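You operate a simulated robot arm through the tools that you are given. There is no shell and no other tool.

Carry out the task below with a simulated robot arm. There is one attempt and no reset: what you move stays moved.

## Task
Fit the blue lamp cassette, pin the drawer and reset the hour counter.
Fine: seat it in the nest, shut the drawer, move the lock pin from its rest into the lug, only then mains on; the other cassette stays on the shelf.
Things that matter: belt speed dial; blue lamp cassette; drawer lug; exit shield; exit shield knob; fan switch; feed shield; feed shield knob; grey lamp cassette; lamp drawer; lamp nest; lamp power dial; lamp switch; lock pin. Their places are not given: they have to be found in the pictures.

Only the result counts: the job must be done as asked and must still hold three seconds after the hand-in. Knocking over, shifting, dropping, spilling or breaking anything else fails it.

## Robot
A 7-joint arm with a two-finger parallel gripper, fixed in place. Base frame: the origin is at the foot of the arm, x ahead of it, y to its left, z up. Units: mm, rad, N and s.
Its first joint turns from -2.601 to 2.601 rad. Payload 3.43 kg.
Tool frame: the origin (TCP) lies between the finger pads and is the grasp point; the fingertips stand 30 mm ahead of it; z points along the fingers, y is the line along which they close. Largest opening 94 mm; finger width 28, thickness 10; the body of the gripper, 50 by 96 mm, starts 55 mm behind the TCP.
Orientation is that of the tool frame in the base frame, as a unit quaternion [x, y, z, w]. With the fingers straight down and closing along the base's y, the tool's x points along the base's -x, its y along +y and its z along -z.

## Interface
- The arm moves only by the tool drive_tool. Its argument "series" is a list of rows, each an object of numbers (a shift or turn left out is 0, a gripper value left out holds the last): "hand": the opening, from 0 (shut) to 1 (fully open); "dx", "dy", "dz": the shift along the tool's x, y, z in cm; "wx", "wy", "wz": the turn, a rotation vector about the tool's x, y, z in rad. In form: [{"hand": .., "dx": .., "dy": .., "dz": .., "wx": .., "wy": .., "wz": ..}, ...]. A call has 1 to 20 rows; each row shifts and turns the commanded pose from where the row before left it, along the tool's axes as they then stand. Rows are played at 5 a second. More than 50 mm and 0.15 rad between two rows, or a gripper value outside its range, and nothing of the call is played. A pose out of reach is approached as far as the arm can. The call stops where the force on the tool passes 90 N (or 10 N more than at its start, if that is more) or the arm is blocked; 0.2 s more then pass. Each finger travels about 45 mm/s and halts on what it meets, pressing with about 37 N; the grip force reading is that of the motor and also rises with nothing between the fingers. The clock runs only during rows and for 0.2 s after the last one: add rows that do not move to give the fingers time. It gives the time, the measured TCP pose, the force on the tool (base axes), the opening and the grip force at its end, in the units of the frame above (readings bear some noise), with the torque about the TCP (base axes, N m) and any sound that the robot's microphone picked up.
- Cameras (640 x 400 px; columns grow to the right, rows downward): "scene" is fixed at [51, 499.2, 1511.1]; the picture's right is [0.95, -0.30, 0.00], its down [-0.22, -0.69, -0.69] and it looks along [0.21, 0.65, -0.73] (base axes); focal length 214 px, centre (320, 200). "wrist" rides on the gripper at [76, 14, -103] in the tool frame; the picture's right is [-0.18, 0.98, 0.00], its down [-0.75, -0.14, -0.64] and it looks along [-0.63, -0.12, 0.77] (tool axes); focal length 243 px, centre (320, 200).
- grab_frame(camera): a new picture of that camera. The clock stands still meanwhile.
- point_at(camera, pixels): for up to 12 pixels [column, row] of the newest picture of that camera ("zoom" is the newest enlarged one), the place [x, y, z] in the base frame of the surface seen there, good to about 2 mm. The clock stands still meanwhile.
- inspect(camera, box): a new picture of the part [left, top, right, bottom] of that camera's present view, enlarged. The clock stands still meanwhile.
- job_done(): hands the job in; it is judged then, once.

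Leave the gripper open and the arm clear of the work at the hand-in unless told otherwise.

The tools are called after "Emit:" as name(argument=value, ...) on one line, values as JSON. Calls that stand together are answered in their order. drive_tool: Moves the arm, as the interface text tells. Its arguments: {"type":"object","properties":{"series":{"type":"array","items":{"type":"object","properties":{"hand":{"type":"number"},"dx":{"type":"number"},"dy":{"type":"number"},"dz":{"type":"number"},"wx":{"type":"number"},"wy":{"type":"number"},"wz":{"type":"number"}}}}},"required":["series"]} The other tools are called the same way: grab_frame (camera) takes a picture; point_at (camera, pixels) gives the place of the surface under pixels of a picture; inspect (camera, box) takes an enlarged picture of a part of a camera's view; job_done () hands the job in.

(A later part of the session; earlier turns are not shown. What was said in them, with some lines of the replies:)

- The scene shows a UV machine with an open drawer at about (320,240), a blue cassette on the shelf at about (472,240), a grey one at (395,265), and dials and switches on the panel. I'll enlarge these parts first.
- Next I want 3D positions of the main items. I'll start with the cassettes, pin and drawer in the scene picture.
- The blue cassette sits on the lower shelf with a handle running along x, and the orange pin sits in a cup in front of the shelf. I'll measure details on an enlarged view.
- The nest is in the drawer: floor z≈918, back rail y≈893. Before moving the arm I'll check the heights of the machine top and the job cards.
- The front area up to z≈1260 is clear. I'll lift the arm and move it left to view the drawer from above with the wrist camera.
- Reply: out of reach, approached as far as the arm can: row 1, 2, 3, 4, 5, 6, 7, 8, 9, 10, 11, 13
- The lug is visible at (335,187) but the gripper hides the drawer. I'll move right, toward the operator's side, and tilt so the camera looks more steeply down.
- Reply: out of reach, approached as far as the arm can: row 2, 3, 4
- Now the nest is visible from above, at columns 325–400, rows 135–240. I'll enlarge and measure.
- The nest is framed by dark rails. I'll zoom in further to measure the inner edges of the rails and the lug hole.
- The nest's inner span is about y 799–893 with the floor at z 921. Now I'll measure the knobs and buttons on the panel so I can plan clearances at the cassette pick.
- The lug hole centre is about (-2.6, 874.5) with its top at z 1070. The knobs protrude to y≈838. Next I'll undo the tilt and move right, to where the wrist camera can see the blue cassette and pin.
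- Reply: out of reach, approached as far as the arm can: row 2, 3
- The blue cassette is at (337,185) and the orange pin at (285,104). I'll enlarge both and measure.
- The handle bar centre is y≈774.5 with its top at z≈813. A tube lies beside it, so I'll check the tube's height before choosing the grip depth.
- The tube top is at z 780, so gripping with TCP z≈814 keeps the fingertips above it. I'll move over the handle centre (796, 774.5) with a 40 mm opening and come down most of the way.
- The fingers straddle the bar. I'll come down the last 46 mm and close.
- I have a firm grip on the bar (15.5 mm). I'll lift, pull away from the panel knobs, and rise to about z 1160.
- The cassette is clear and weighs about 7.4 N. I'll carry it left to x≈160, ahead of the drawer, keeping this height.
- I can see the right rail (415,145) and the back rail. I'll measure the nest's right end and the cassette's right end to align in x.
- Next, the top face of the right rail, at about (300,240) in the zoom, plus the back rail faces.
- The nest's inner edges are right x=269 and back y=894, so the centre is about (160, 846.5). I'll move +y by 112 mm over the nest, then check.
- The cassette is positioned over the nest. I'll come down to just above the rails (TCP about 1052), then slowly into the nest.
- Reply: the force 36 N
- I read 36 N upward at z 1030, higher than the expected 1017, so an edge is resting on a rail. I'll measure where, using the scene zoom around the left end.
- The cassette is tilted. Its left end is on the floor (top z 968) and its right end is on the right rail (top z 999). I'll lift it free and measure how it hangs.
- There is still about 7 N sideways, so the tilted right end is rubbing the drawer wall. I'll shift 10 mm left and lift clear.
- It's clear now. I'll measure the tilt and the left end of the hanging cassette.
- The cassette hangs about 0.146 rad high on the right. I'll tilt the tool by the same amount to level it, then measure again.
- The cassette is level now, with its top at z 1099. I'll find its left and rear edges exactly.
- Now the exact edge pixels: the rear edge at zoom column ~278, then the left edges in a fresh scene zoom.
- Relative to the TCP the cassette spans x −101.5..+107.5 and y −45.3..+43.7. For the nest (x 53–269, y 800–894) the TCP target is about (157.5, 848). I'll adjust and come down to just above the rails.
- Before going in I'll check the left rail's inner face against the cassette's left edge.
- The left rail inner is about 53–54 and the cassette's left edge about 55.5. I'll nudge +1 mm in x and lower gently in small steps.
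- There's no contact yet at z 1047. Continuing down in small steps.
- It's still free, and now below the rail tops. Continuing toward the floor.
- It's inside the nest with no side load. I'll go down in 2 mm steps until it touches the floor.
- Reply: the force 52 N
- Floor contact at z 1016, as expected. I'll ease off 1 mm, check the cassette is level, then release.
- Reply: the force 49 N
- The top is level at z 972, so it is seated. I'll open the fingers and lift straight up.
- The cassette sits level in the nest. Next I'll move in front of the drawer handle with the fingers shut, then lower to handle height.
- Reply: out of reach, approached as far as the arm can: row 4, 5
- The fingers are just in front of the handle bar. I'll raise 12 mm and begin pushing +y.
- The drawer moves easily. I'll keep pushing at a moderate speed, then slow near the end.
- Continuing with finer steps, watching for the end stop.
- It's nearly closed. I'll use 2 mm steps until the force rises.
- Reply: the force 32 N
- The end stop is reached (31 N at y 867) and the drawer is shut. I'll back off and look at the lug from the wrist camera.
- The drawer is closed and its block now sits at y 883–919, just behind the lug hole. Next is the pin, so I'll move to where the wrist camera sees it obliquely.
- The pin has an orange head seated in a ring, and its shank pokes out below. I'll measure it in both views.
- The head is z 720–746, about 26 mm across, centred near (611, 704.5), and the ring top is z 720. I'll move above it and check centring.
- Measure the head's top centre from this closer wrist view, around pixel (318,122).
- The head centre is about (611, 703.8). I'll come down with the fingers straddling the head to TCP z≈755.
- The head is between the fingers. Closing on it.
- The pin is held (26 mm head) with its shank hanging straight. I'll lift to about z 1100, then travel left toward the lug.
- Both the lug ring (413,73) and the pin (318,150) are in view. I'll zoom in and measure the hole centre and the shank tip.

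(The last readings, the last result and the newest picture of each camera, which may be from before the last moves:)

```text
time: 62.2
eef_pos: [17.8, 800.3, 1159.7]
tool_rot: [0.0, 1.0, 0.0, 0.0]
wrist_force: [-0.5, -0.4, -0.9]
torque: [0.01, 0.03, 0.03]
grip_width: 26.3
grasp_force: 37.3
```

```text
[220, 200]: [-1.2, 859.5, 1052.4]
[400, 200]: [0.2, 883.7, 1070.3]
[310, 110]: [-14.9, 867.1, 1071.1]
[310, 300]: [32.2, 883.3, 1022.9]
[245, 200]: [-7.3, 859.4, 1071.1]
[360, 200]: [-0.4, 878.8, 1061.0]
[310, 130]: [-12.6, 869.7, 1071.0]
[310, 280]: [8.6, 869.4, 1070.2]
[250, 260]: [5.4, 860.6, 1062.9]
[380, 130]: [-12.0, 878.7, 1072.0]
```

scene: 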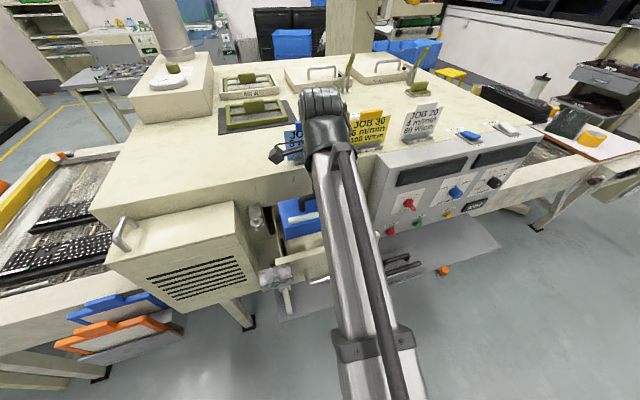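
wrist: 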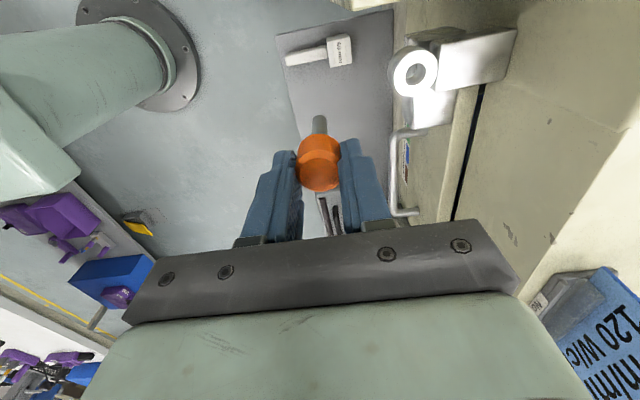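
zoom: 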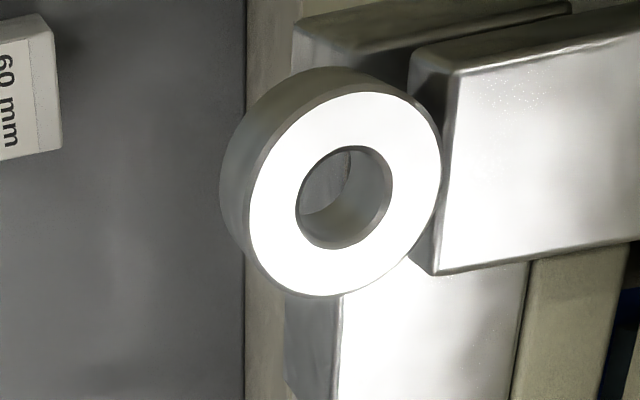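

The hole centre is about (-2.8, 874.7), roughly 15–16 mm wide. Now the pin's shank and head axis relative to the TCP.

Emit:
inspect(camera="wrist", box=[290, 105, 350, 195])

Emit:
point_at(camera="zoom", pixels=[[310, 50], [290, 70], [310, 70], [330, 70], [310, 100], [320, 260], [320, 300], [270, 290], [370, 290], [310, 130], [310, 40], [320, 220]])

```text
4.44 times, centred on (320, 150) of wrist
```

zoom: 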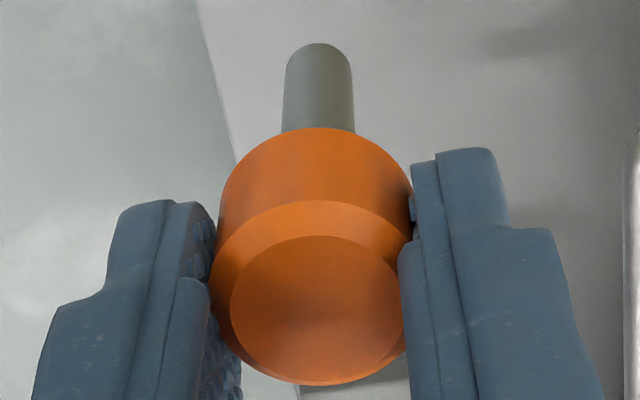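

```text
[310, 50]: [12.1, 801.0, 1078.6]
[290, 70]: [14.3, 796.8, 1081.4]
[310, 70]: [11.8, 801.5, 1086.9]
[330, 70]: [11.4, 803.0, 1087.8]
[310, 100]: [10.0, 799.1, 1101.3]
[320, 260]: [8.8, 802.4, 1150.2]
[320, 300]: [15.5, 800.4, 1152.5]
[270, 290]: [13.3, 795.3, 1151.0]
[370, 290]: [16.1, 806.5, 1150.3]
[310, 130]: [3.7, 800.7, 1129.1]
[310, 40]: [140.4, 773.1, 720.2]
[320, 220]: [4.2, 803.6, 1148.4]
```

The shank is about 11 mm wide, straight and aligned with the TCP, with its tip about 84 mm below it. I'll raise 8 mm and move to above the hole, TCP (-2.6, 874.4).

Emit:
drive_tool(series=[{"dz": -0.8}, {"dx": 0.8, "dy": 2.5}, {"dx": 0.8, "dy": 2.5}, {"dx": 0.44, "dy": 2.41}, {}, {}])

Emit:
inspect(camera="wrist", box=[240, 60, 440, 200])

Emit:
inspect(camera="scene", box=[220, 150, 320, 240])

```text
time: 63.6
eef_pos: [-2.8, 874.4, 1167.6]
tool_rot: [0.0, 1.0, 0.0, -0.001]
wrist_force: [-0.1, 0.0, -0.7]
torque: [0.01, 0.0, -0.01]
grip_width: 26.2
grasp_force: 37.5
```

```text
2.86 times, centred on (340, 130) of wrist
```

zoom: 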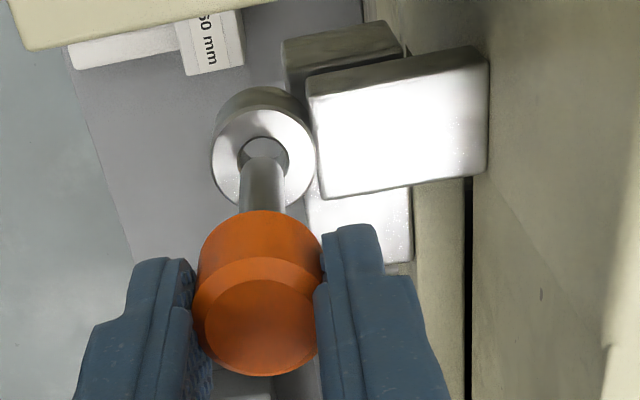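

```text
4.44 times, centred on (270, 195) of scene
```

zoom: 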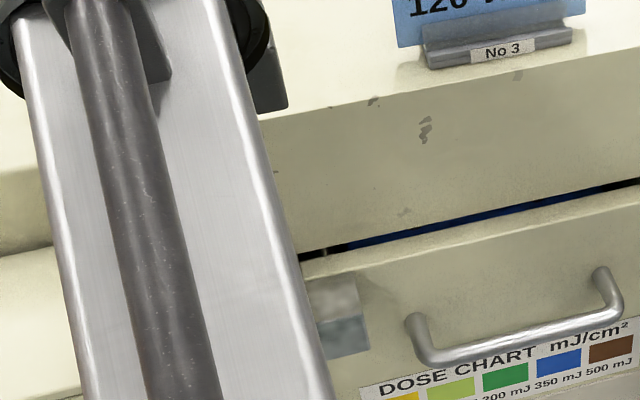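

The shank lines up with the hole in this view. I'll re-measure the ring from here, then come down slowly.

Emit:
inspect(camera="wrist", box=[285, 75, 365, 145])

Emit:
point_at(camera="zoom", pixels=[[170, 200], [320, 200], [180, 150], [310, 140], [245, 95], [210, 240], [300, 240], [250, 190], [240, 220], [250, 240], [230, 240], [270, 240]])

```text
5.71 times, centred on (325, 110) of wrist
```

zoom: 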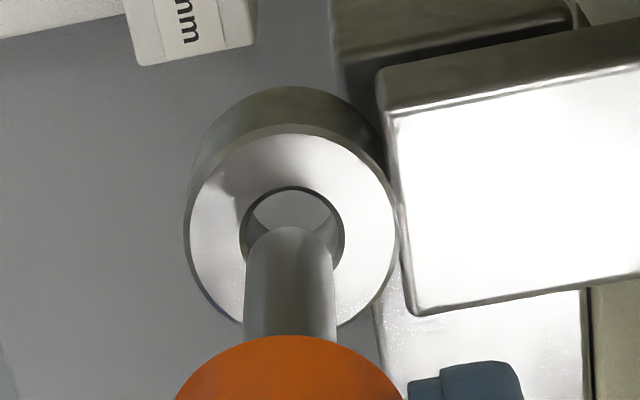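

```text
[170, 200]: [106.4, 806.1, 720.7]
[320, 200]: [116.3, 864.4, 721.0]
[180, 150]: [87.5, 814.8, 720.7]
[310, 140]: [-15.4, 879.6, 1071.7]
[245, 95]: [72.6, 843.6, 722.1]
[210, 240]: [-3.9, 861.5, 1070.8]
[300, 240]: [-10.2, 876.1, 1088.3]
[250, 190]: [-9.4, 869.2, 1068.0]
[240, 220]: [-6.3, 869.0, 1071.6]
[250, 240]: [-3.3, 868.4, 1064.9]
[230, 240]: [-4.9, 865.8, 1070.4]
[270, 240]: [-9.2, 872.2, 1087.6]
```

In y it's centred. In x the shank may be about 1 mm too far left, so I'll shift +1 mm and come down slowly.

Emit:
drive_tool(series=[{"dx": -0.1}, {"dz": 0.5}, {"dz": 0.5}, {"dz": 0.4}, {"dz": 0.4}, {}])

Emit:
inspect(camera="wrist", box=[285, 75, 365, 145])

```text
time: 65.0
eef_pos: [-2.2, 873.8, 1148.2]
tool_rot: [0.0, 1.0, 0.0, -0.001]
wrist_force: [-0.2, 0.0, -1.4]
torque: [0.01, 0.02, 0.0]
grip_width: 26.5
grasp_force: 37.8
```

```text
5.71 times, centred on (325, 110) of wrist
```

zoom: 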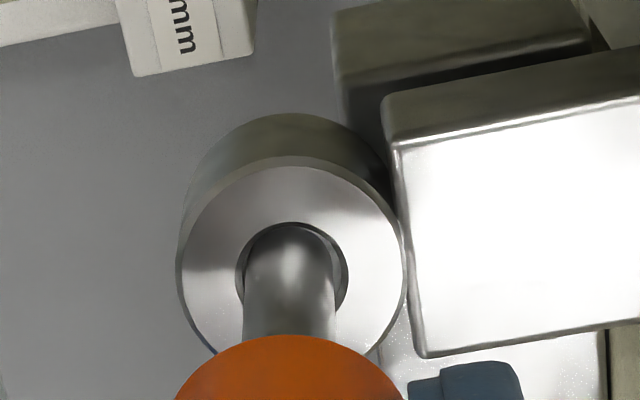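

The shank has entered the hole with no force. Continuing down.

Emit:
drive_tool(series=[{"dz": 0.6}, {"dz": 0.6}, {"dz": 0.6}, {"dz": 0.6}, {"dz": 0.6}, {}])

Emit:
inspect(camera="wrist", box=[240, 60, 440, 200])

```text
time: 66.4
eef_pos: [-2.3, 875.7, 1119.9]
tool_rot: [0.0, 1.0, -0.001, -0.001]
wrist_force: [-0.4, 0.2, -0.8]
torque: [0.01, -0.02, 0.02]
grip_width: 26.2
grasp_force: 36.8
```

```text
2.86 times, centred on (340, 130) of wrist
```

zoom: 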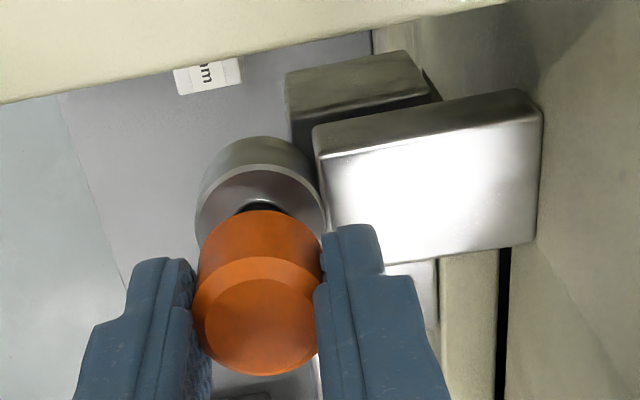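

Still free. A few more mm until the head rests on the ring.

Emit:
drive_tool(series=[{"dz": 0.4}, {"dz": 0.4}, {"dz": 0.3}, {}])

Emit:
drive_tool(series=[{"dz": 0.15}, {"dz": 0.15}, {}])

Emit:
inspect(camera="wrist", box=[240, 60, 440, 200])

```text
time: 67.4
eef_pos: [-2.6, 874.3, 1109.1]
tool_rot: [0.0, 1.0, 0.0, 0.0]
wrist_force: [0.0, 0.3, -0.6]
torque: [0.01, 0.01, 0.0]
grip_width: 26.4
grasp_force: 37.0
```

```text
time: 68.2
eef_pos: [-1.8, 874.8, 1106.0]
tool_rot: [0.0, 1.0, 0.0, 0.0]
wrist_force: [0.1, 0.4, -1.2]
torque: [-0.01, -0.01, -0.01]
grip_width: 26.3
grasp_force: 37.0
```

```text
2.86 times, centred on (340, 130) of wrist
```

zoom: 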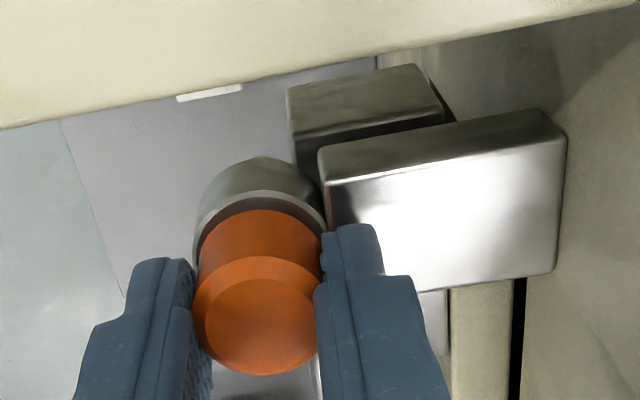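

Emit:
drive_tool(series=[{"dz": 0.1}, {"dz": 0.1}, {}])

```text
time: 69.0
eef_pos: [-2.8, 874.2, 1105.4]
tool_rot: [0.0, 1.0, 0.001, 0.0]
wrist_force: [1.7, 2.8, 24.2]
torque: [0.02, 0.0, -0.04]
grip_width: 26.2
grasp_force: 37.1
```

The head is seated on the ring (24 N up). I'll release and lift off.

Emit:
drive_tool(series=[{"hand": 0.45}, {}, {}])

Emit:
drive_tool(series=[{"dz": -1}, {"dz": -2}, {"dz": -3}, {"dz": -2}, {"dy": -3}, {"dy": -4}, {"dx": -4, "dy": -2}, {"dx": -4}, {"dx": -4}, {"dx": -4}, {}])

Emit:
inspect(camera="scene", box=[220, 150, 340, 250])

Emit:
grab_frame(camera="scene")

```text
time: 69.8
eef_pos: [-1.6, 873.7, 1103.6]
tool_rot: [-0.001, 1.0, 0.001, 0.0]
wrist_force: [0.7, 0.6, -0.1]
torque: [0.01, 0.02, -0.02]
grip_width: 42.4
grasp_force: 0.1
```

```text
time: 72.2
eef_pos: [159.0, 786.8, 1178.6]
tool_rot: [0.0, 1.0, 0.002, 0.0]
wrist_force: [0.7, -0.8, -0.3]
torque: [0.01, 0.01, 0.0]
grip_width: 42.2
grasp_force: 0.1
out of reach, approached as far as the arm can: row 7
```

```text
4.00 times, centred on (280, 200) of scene
```

zoom: 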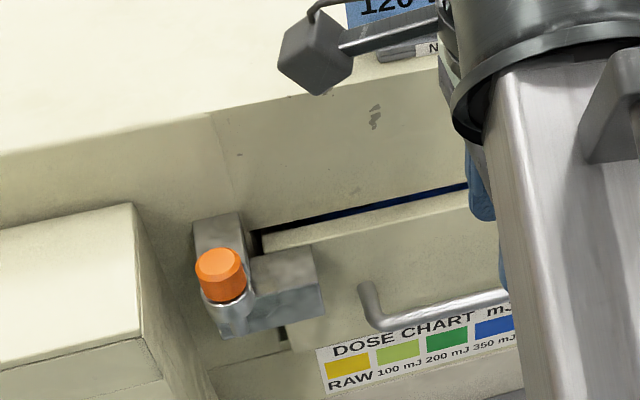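

```text
taken
```

scene: 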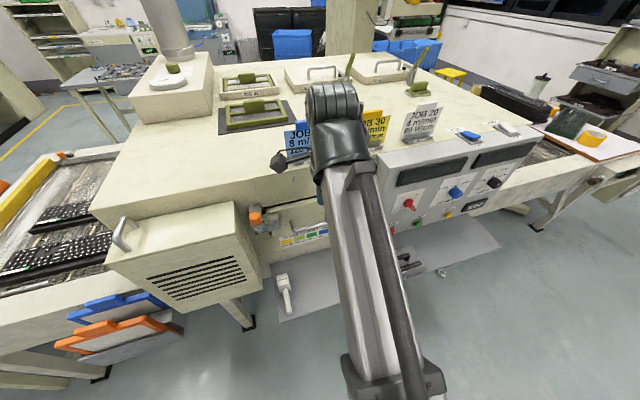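

The pin is in the lug with its head on the ring, and the drawer is shut. Next is the mains switch. I'll move in front of the panel and turn the tool to point horizontally at it.

Emit:
drive_tool(series=[{"dx": -3.44, "dy": -1.96, "dz": 2.54, "hand": 0.3}, {"dx": -3.44, "dy": -1.96, "dz": 2.54}, {"dx": -3.44, "dy": -1.96, "dz": 2.54}, {"dx": -3.44, "dy": -1.96, "dz": 2.54}, {"dx": -3.44, "dy": -1.96, "dz": 2.54}, {"dx": -3.44, "dy": -1.96, "dz": 2.54}, {"dx": -3.44, "dy": -1.96, "dz": 2.54}, {}])

Emit:
drive_tool(series=[{"wx": -0.143}, {"wx": -0.143}, {"wx": -0.143}, {"wx": -0.143}, {"wx": -0.143}, {"wx": -0.143}, {"wx": -0.143}, {"wx": -0.143}, {"wx": -0.143}, {"wx": -0.143}, {"wx": -0.141}, {}])

Emit:
grab_frame(camera="wrist")

Emit:
grab_frame(camera="scene")

```text
time: 74.0
eef_pos: [399.6, 647.8, 1002.0]
tool_rot: [0.0, 1.0, 0.0, 0.0]
wrist_force: [-0.9, -0.4, 0.0]
torque: [0.0, -0.02, 0.01]
grip_width: 28.1
grasp_force: 0.1
```

```text
time: 76.6
eef_pos: [399.9, 648.9, 1002.3]
tool_rot: [0.001, 0.707, 0.707, 0.0]
wrist_force: [-0.3, 0.6, 0.0]
torque: [0.01, -0.01, 0.02]
grip_width: 28.0
grasp_force: 0.1
```

```text
taken
```

wrist: 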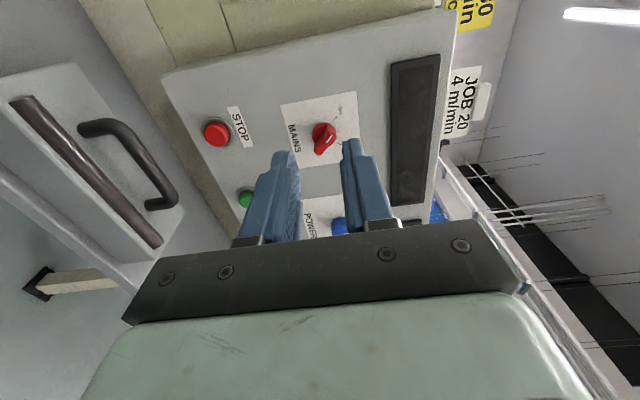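

```text
taken
```

scene: 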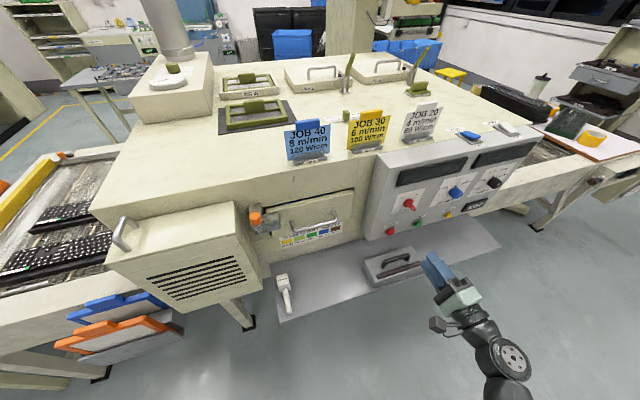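

The tool points at the panel. I'll zoom in on the mains knob at (322,138).

Emit:
inspect(camera="wrist", box=[270, 80, 370, 180])

Emit:
inspect(camera="scene", box=[385, 180, 435, 225])

```text
4.00 times, centred on (320, 130) of wrist
```

zoom: 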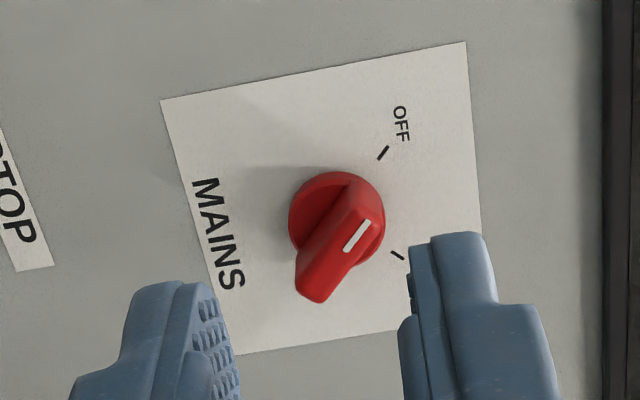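

```text
8.89 times, centred on (410, 202) of scene
```

zoom: 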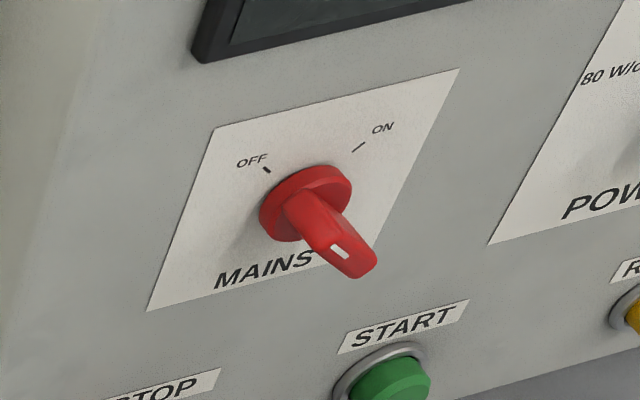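

The white index on the bar points to OFF (up-left), so ON needs a 90° clockwise turn. I'll measure the bar ends and disc.

Emit:
inspect(camera="wrist", box=[270, 80, 370, 180])

Emit:
point_at(camera="zoom", pixels=[[357, 235], [365, 200], [330, 275], [345, 250], [315, 260], [310, 200], [340, 180], [300, 230], [383, 152], [397, 255], [400, 122], [430, 60]])

Emit:
point_at(camera="zoom", pixels=[[378, 205], [372, 230], [320, 295], [302, 290], [355, 185], [370, 190], [325, 300], [340, 225], [380, 225], [292, 200], [345, 172], [250, 150]])

```text
4.00 times, centred on (320, 130) of wrist
```

zoom: 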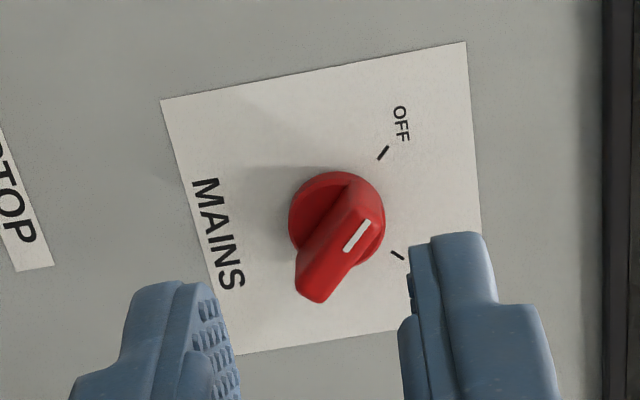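

```text
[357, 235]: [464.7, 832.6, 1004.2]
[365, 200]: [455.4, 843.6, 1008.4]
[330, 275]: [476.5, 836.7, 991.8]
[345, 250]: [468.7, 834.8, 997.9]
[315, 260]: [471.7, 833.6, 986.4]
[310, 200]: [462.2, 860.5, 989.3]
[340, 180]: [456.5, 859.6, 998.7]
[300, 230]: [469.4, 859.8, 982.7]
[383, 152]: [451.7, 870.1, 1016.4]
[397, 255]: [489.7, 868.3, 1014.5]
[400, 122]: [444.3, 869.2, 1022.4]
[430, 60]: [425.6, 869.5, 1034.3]
```

```text
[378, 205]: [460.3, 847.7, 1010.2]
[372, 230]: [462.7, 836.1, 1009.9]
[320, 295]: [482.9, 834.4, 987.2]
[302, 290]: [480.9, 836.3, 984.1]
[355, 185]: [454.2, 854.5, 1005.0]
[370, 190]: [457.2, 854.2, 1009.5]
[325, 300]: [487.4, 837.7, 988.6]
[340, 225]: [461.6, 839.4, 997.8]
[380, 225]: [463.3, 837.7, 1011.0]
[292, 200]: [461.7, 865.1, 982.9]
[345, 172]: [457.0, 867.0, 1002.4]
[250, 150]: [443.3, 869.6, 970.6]
```

The knob axis is about (470.5, 996.5) in x and z. The bar is at 45° with its front face at y≈833 and the disc at y≈860. I'll align in front, rotate the tool 45° so the fingers straddle the bar, and check.

Emit:
drive_tool(series=[{"dx": -2.35, "dy": -0.2, "dz": 3}, {"dx": -2.35, "dy": -0.2, "dz": 3}, {"dx": -2.36, "dy": -0.18, "dz": 3}, {"dz": 1.5, "hand": 0.36}, {"wz": 0.131}, {"wz": 0.131}, {"wz": 0.131}, {"wz": 0.131}, {"wz": 0.131}, {"wz": 0.13}, {}])

Emit:
grab_frame(camera="wrist")

Emit:
inspect(camera="scene", box=[370, 170, 470, 250])

```text
time: 79.0
eef_pos: [469.8, 754.6, 994.8]
tool_rot: [0.272, 0.653, 0.653, -0.27]
wrist_force: [-0.2, 0.4, -0.1]
torque: [0.03, 0.03, 0.0]
grip_width: 33.8
grasp_force: 0.0
```

```text
taken
```

wrist: 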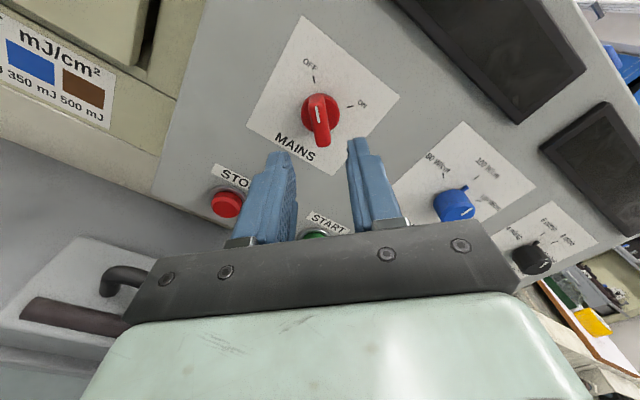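

```text
5.00 times, centred on (420, 210) of scene
```

zoom: 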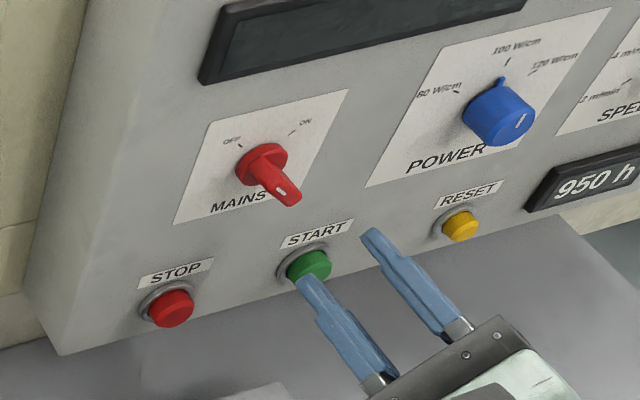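

The bar appears vertical between the fingers, as wanted. I'll measure its sides to centre well.

Emit:
inspect(camera="wrist", box=[280, 70, 370, 170])

Emit:
point_at(camera="zoom", pixels=[[305, 240], [320, 240], [335, 240], [300, 290], [325, 290], [345, 290], [310, 180], [325, 160], [260, 180], [380, 180], [320, 310], [318, 200]])

```text
4.00 times, centred on (325, 120) of wrist
```

zoom: 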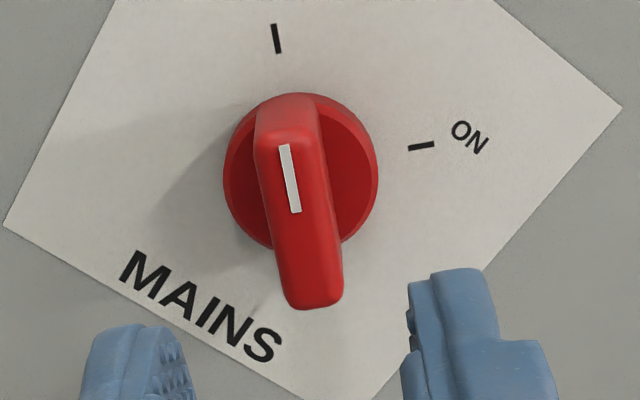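

```text
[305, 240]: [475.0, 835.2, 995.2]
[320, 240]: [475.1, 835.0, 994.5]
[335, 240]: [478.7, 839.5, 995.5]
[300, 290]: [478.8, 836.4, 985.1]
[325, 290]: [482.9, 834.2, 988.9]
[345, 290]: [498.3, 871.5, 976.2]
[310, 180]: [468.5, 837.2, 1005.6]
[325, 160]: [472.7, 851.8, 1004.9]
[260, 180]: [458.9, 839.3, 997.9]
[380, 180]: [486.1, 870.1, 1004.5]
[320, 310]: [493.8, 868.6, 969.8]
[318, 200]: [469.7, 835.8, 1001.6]
```

The bar centre is within about 1.5 mm of the tool axis. I'll correct that and advance so the fingertips straddle the bar, stopping about 5 mm short of the disc.

Emit:
drive_tool(series=[{"dy": 0.15, "dz": 2}, {"dz": 2}, {"dz": 2}, {"dz": 0.9}, {}])

Emit:
grab_frame(camera="wrist")

Emit:
inspect(camera="scene", box=[370, 170, 470, 250])

```text
time: 80.2
eef_pos: [470.1, 822.9, 998.9]
tool_rot: [0.271, 0.653, 0.654, -0.27]
wrist_force: [-0.1, -0.3, -0.3]
torque: [0.0, 0.0, -0.02]
grip_width: 33.7
grasp_force: 0.0
```

```text
taken
```

wrist: 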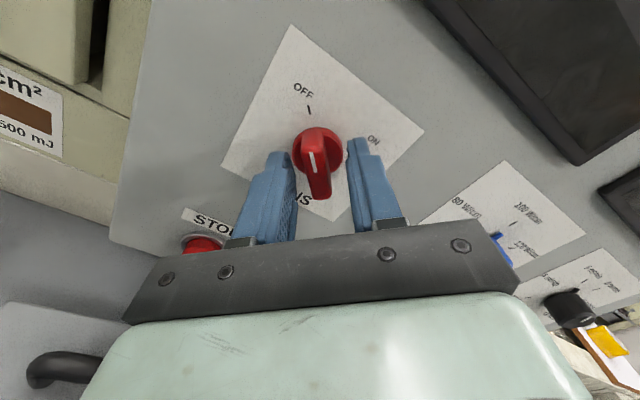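

```text
5.00 times, centred on (420, 210) of scene
```

zoom: 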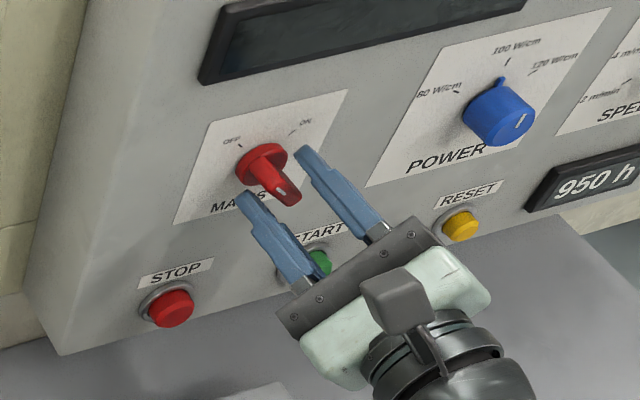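

The fingers straddle the bar. I'll close on it, then turn it 90° clockwise in steps.

Emit:
drive_tool(series=[{"hand": 0}, {}, {}])

Emit:
drive_tool(series=[{"wz": 0.1}, {"wz": 0.12}, {"wz": 0.12}, {"wz": 0.12}, {}])

Emit:
inspect(camera="scene", box=[370, 170, 470, 250])

```text
time: 81.0
eef_pos: [470.3, 822.9, 997.3]
tool_rot: [0.27, 0.654, 0.653, -0.271]
wrist_force: [-13.0, -6.4, -19.3]
torque: [-0.07, 0.12, 0.15]
grip_width: 12.9
grasp_force: 45.1
```

```text
time: 82.2
eef_pos: [470.0, 823.1, 995.6]
tool_rot: [0.411, 0.576, 0.574, -0.412]
wrist_force: [-17.4, -9.4, -25.5]
torque: [0.32, 0.04, 0.43]
grip_width: 12.8
grasp_force: 45.4
```

```text
5.00 times, centred on (420, 210) of scene
```

zoom: 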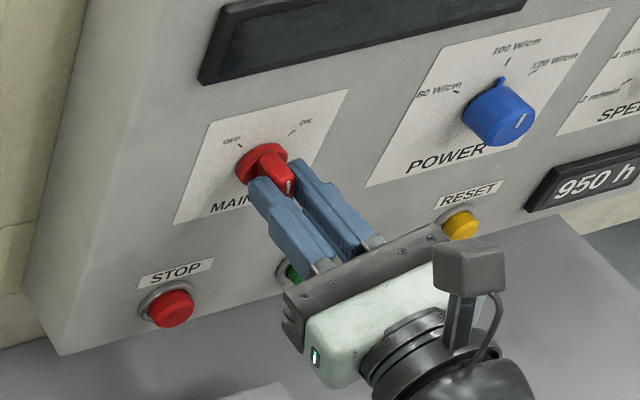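

The knob is turning with the tool. The side load is about 30 N, so I'll ease the centre by about 1.2 mm and keep turning.

Emit:
drive_tool(series=[{"dx": -0.07, "dy": -0.1}, {"wz": 0.12}, {"wz": 0.12}, {"wz": 0.12}, {"wz": 0.12}, {}])

Emit:
inspect(camera="scene", box=[370, 170, 470, 250])

```text
time: 83.6
eef_pos: [470.1, 823.3, 997.2]
tool_rot: [0.538, 0.459, 0.46, -0.537]
wrist_force: [0.4, 0.1, -0.4]
torque: [-1.16, -0.01, 0.4]
grip_width: 13.2
grasp_force: 45.0
```

```text
5.00 times, centred on (420, 210) of scene
```

zoom: 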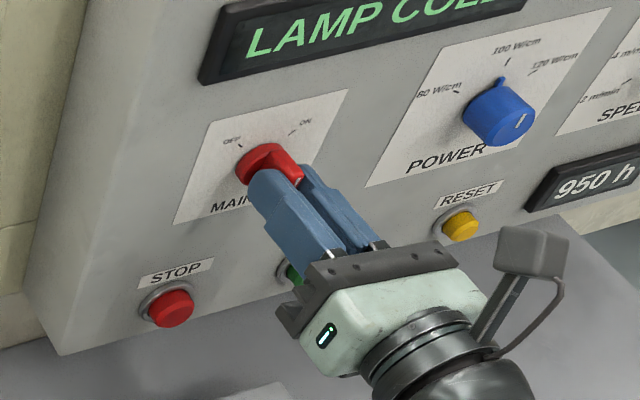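

The display lit up ("LAMP COLD..."). I'll finish the turn to the ON mark, about 0.63 rad more.

Emit:
drive_tool(series=[{"wz": 0.126}, {"wz": 0.126}, {"wz": 0.126}, {"wz": 0.126}, {"wz": 0.126}, {}])

Emit:
inspect(camera="scene", box=[370, 150, 470, 230])

Emit:
grab_frame(camera="wrist")

```text
time: 85.0
eef_pos: [470.1, 824.2, 996.6]
tool_rot: [0.654, 0.269, 0.271, -0.653]
wrist_force: [20.4, 5.8, 5.7]
torque: [-0.44, -0.07, 0.4]
grip_width: 13.1
grasp_force: 45.0
```

```text
5.00 times, centred on (420, 190) of scene
```

zoom: 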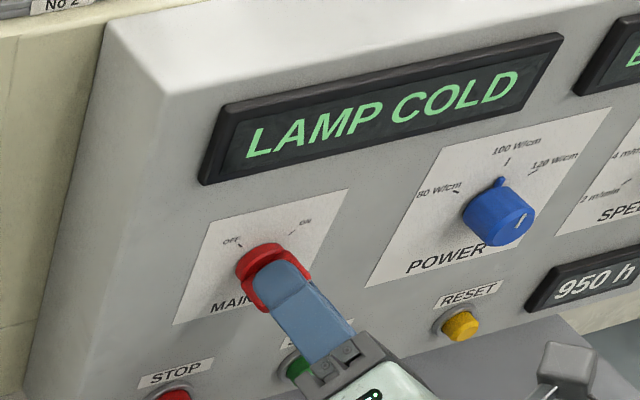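

```text
taken
```

wrist: 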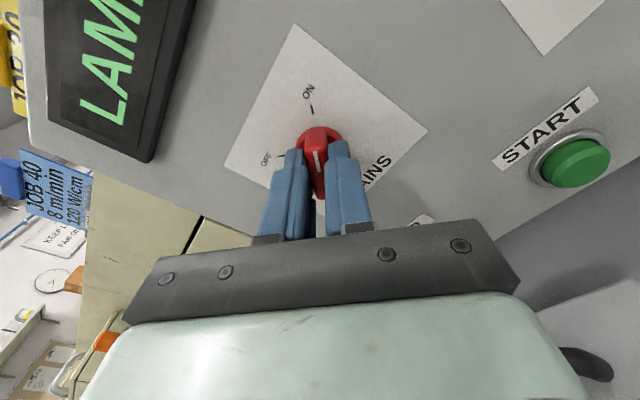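

The index points at ON and the display reads LAMP COLD. I'll release, back off straight, and rotate the tool back.

Emit:
drive_tool(series=[{"hand": 0.36}, {}, {"dz": -1.5}, {"dz": -3}, {"dz": -4}, {"dz": -3}, {}])

Emit:
drive_tool(series=[{"wz": -0.14}, {"wz": -0.14}, {"wz": -0.14}, {"wz": -0.14}, {"wz": -0.14}, {"wz": -0.14}, {"wz": -0.14}, {"wz": -0.14}, {"wz": -0.14}, {"wz": -0.14}, {"wz": -0.14}, {"wz": -0.14}, {"wz": -0.14}, {"wz": -0.14}, {"wz": -0.14}, {"wz": -0.14}, {"wz": -0.116}, {"hand": 0}, {}])

Emit:
inspect(camera="scene", box=[370, 140, 530, 240])

Emit:
grab_frame(camera="wrist")

```text
time: 86.6
eef_pos: [470.0, 707.6, 995.9]
tool_rot: [0.654, 0.27, 0.27, -0.653]
wrist_force: [0.0, 0.3, -0.3]
torque: [0.01, 0.01, -0.02]
grip_width: 33.9
grasp_force: 0.1
```

```text
time: 90.6
eef_pos: [470.1, 709.3, 995.7]
tool_rot: [0.0, 0.707, 0.707, 0.0]
wrist_force: [0.0, 0.4, -0.4]
torque: [-0.01, -0.01, 0.02]
grip_width: 0.1
grasp_force: 16.2
```

```text
4.00 times, centred on (450, 190) of scene
```

zoom: 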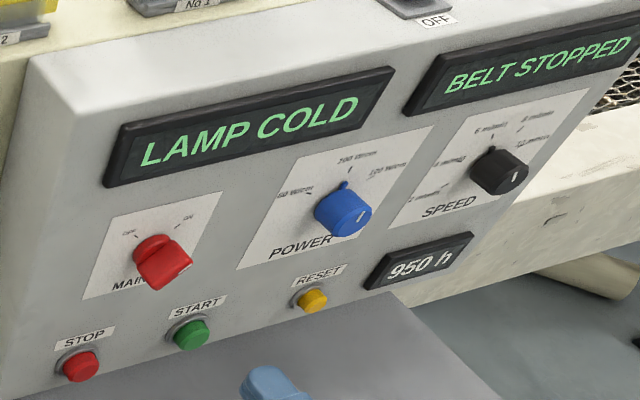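

```text
taken
```

wrist: 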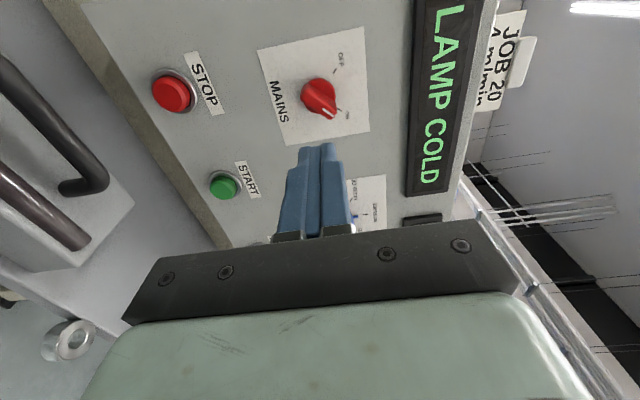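

Mains is ON, with the displays live ("LAMP COLD", "BELT STOPPED"). Next is RESET, the yellow button at (313,300) in the zoom. I'll measure it.

Emit:
inspect(camera="scene", box=[430, 195, 470, 225])

Emit:
point_at(camera="zoom", pixels=[[290, 260], [310, 260], [330, 260], [300, 240], [305, 290], [320, 270], [280, 280], [290, 235], [340, 250], [240, 255], [300, 310]])

```text
13.33 times, centred on (450, 210) of scene
```

zoom: 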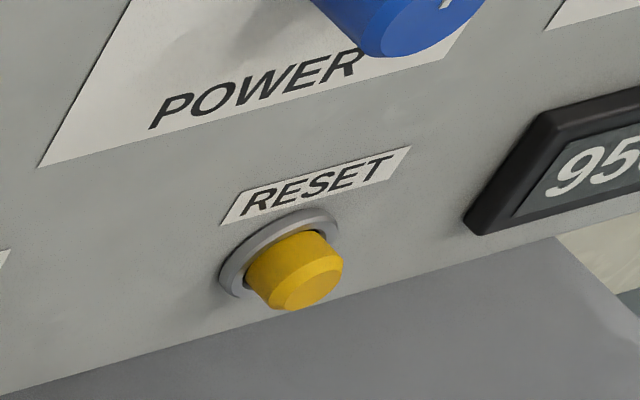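

```text
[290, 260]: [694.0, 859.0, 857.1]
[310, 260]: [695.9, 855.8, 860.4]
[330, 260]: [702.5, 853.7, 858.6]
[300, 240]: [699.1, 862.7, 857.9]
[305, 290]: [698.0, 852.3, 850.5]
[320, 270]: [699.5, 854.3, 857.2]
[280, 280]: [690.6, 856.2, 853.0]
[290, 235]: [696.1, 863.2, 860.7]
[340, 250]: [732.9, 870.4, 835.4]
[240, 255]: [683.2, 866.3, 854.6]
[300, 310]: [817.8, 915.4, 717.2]
```

The button's front centre is about (697, 852, 857). I'll move in front of it with the fingers shut.

Emit:
drive_tool(series=[{"dx": -3.78, "dy": -2.3, "hand": 0}, {"dx": -3.78, "dy": -2.3}, {"dx": -3.78, "dy": -2.3}, {"dx": -3.78, "dy": -2.3}, {"dx": -3.78, "dy": -2.35}, {"dx": -3.78, "dy": -2.35}, {"dz": 3}, {"dz": 3}, {}])

Emit:
grab_frame(camera="wrist")

Emit:
inspect(camera="scene", box=[410, 180, 510, 250])

```text
time: 92.6
eef_pos: [697.4, 768.7, 859.5]
tool_rot: [0.0, 0.707, 0.707, 0.0]
wrist_force: [0.0, 0.5, -0.3]
torque: [-0.02, 0.03, 0.02]
grip_width: 0.4
grasp_force: 32.8
```

```text
taken
```

wrist: 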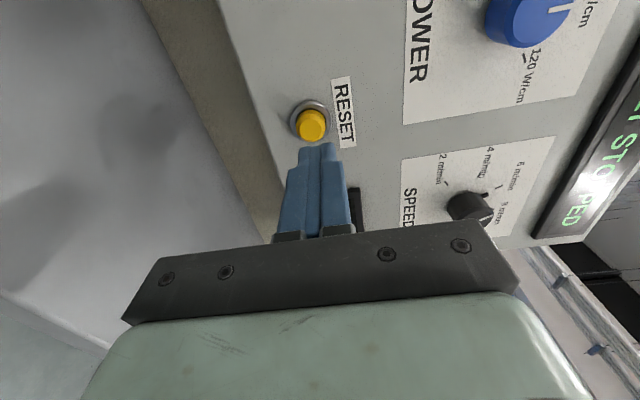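

```text
5.71 times, centred on (460, 215) of scene
```

zoom: 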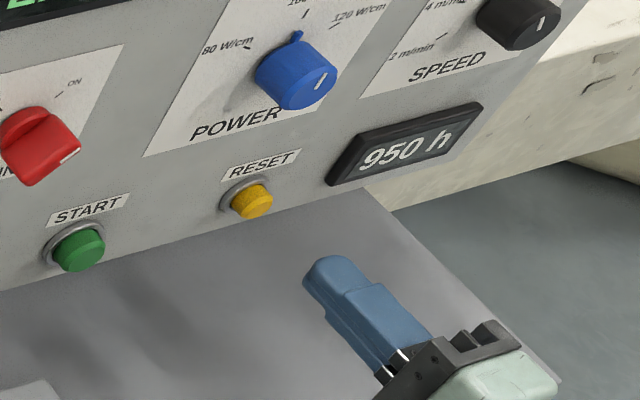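

I'll check the button's centre from this close wrist view at (312,125).

Emit:
inspect(camera="wrist", box=[280, 90, 350, 160])

Emit:
point_at(camera="zoom", pixels=[[275, 210], [240, 210], [310, 210], [275, 180], [275, 235], [250, 195], [300, 225]])

```text
5.71 times, centred on (315, 125) of wrist
```

zoom: 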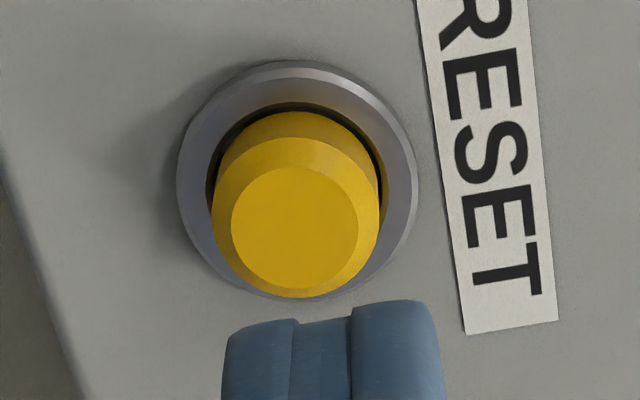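

```text
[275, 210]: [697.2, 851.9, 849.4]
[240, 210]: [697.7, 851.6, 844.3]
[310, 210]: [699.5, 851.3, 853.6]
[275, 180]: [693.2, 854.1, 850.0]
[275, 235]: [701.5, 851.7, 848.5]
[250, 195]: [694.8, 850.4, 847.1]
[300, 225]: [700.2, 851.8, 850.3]
```

The button centre is about (699.5, 851.5, 850.5), so I'll shift down 8.5 mm. Then I'll advance to just in front and press in small steps.

Emit:
drive_tool(series=[{"dx": -0.2, "dy": -0.85}, {"dz": 2}, {"dz": 1.5}, {"dz": 1.2}, {}])

Emit:
inspect(camera="wrist", box=[270, 90, 370, 180])

Emit:
inspect(camera="scene", box=[410, 180, 510, 250])

```text
time: 93.8
eef_pos: [698.7, 815.4, 849.2]
tool_rot: [0.0, 0.707, 0.707, 0.0]
wrist_force: [-1.3, 0.0, -0.1]
torque: [0.02, 0.01, -0.01]
grip_width: 0.0
grasp_force: 32.8
```

```text
4.44 times, centred on (320, 135) of wrist
```

zoom: 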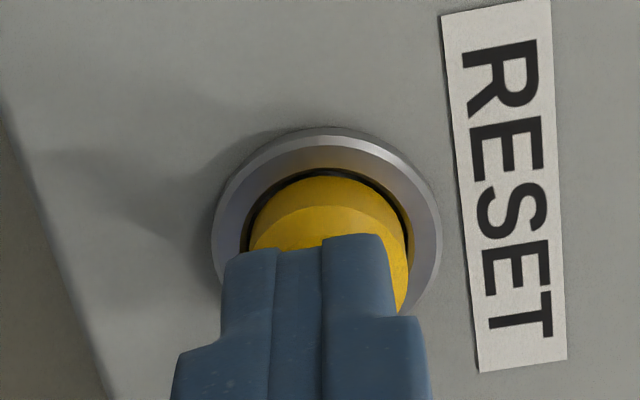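

```text
5.71 times, centred on (460, 215) of scene
```

zoom: 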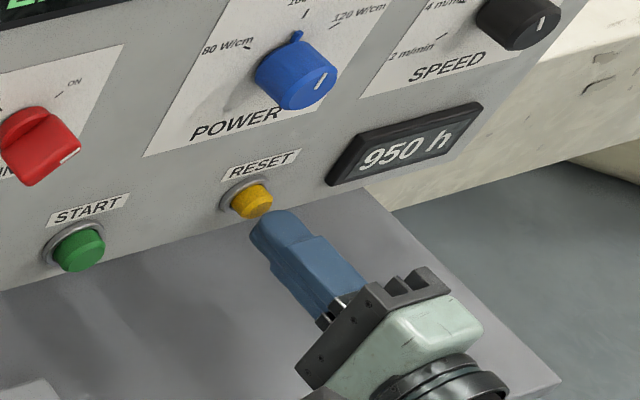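

Nearly aligned. I'll shift 2 mm up and press forward in 2 mm steps.

Emit:
drive_tool(series=[{"dy": 0.2}, {"dz": 0.3}, {"dz": 0.2}, {"dz": 0.2}, {}])

Emit:
drive_tool(series=[{"dz": 0.2}, {"dz": 0.2}, {}])

Emit:
inspect(camera="scene", box=[410, 180, 510, 250])

```text
time: 95.0
eef_pos: [698.6, 822.5, 850.5]
tool_rot: [0.0, 0.707, 0.707, 0.0]
wrist_force: [-0.5, -0.1, 0.4]
torque: [0.0, -0.03, 0.02]
grip_width: 0.0
grasp_force: 33.0
```

```text
time: 95.8
eef_pos: [698.4, 827.0, 851.3]
tool_rot: [0.0, 0.707, 0.707, 0.0]
wrist_force: [-0.7, -3.6, -0.1]
torque: [-0.04, 0.02, 0.04]
grip_width: 0.3
grasp_force: 33.6
```

```text
5.71 times, centred on (460, 215) of scene
```

zoom: 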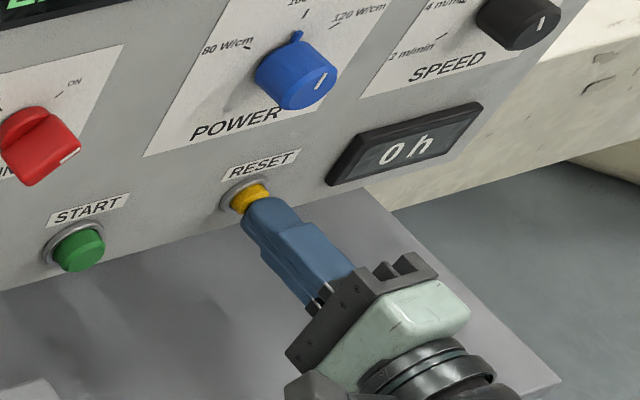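

The counter now reads "0 h". I'll back off straight, open the gripper, and check everything.

Emit:
drive_tool(series=[{"dz": -1}, {"dz": -3}, {"dz": -4}, {"dz": -4}, {"dz": -4, "hand": 1}, {"dz": -3}, {}, {}])

Emit:
grab_frame(camera="scene")

Emit:
inspect(camera="scene", box=[360, 110, 540, 290])

Emit:
inspect(camera="scene", box=[230, 170, 390, 320])

```text
time: 97.6
eef_pos: [699.3, 636.6, 850.8]
tool_rot: [0.0, 0.708, 0.707, -0.001]
wrist_force: [-0.4, -0.4, -1.4]
torque: [0.0, 0.03, -0.04]
grip_width: 86.5
grasp_force: 0.2
```

```text
taken
```

scene: 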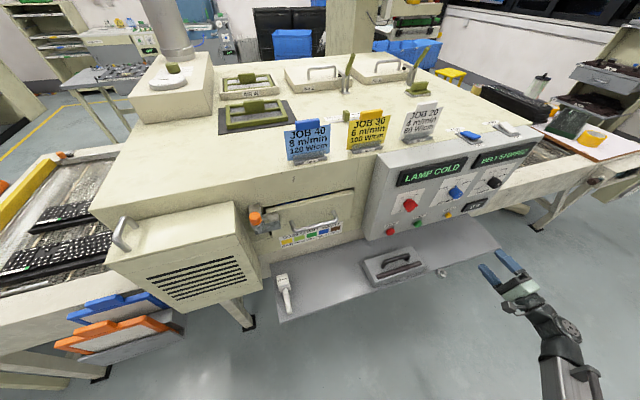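

```text
2.22 times, centred on (450, 200) of scene
```

zoom: 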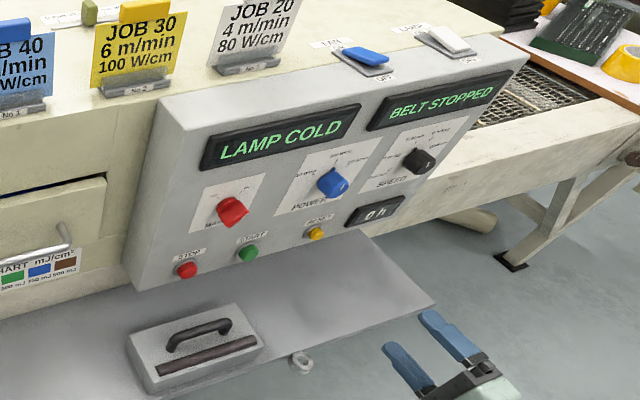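

```text
2.67 times, centred on (310, 245) of scene
```

zoom: 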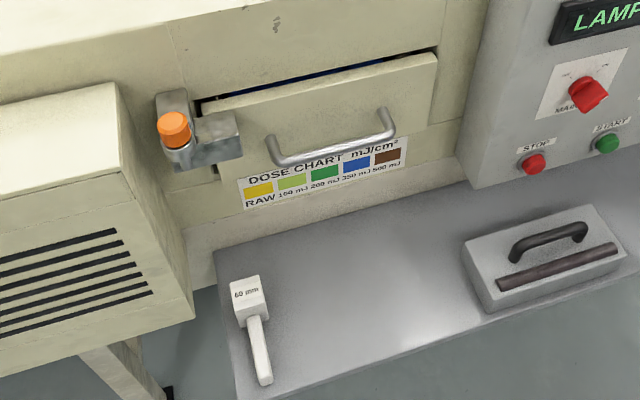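

Everything checks out:
- **Drawer:** shut, with the pin in the lug and the blue cassette inside.
- **Grey cassette:** still on the shelf.
- **Panel:** mains is ON, the counter reads 0 h, and the power and speed dials and the fan and lamp switches look unchanged.
- **Arm:** clear of the work, with the gripper open.

Handing in.

Emit:
job_done()

```text
The job is handed in.
```

The job is done and handed in; the result of the judging was not shown to me.

- **Blue cassette:** it sits level in the lamp nest. On the first try its right end caught the right rail, so I lifted it, re-levelled it and lowered it again without side load.
- **Drawer:** it is shut against its stop, at about 31 N of push.
- **Lock pin:** I moved it from its rest into the lug, and its head is seated on the ring.
- **Mains:** I turned it to ON only after the pin was in. The displays now read "LAMP COLD" and "BELT STOPPED".
- **Hour counter:** I pressed RESET and it went from 950 h to 0 h.
- **Everything else:** the grey cassette is still on the shelf. The power and speed dials and the fan and lamp switches looked unchanged in the last picture.

The gripper is open and the arm is clear of the work.
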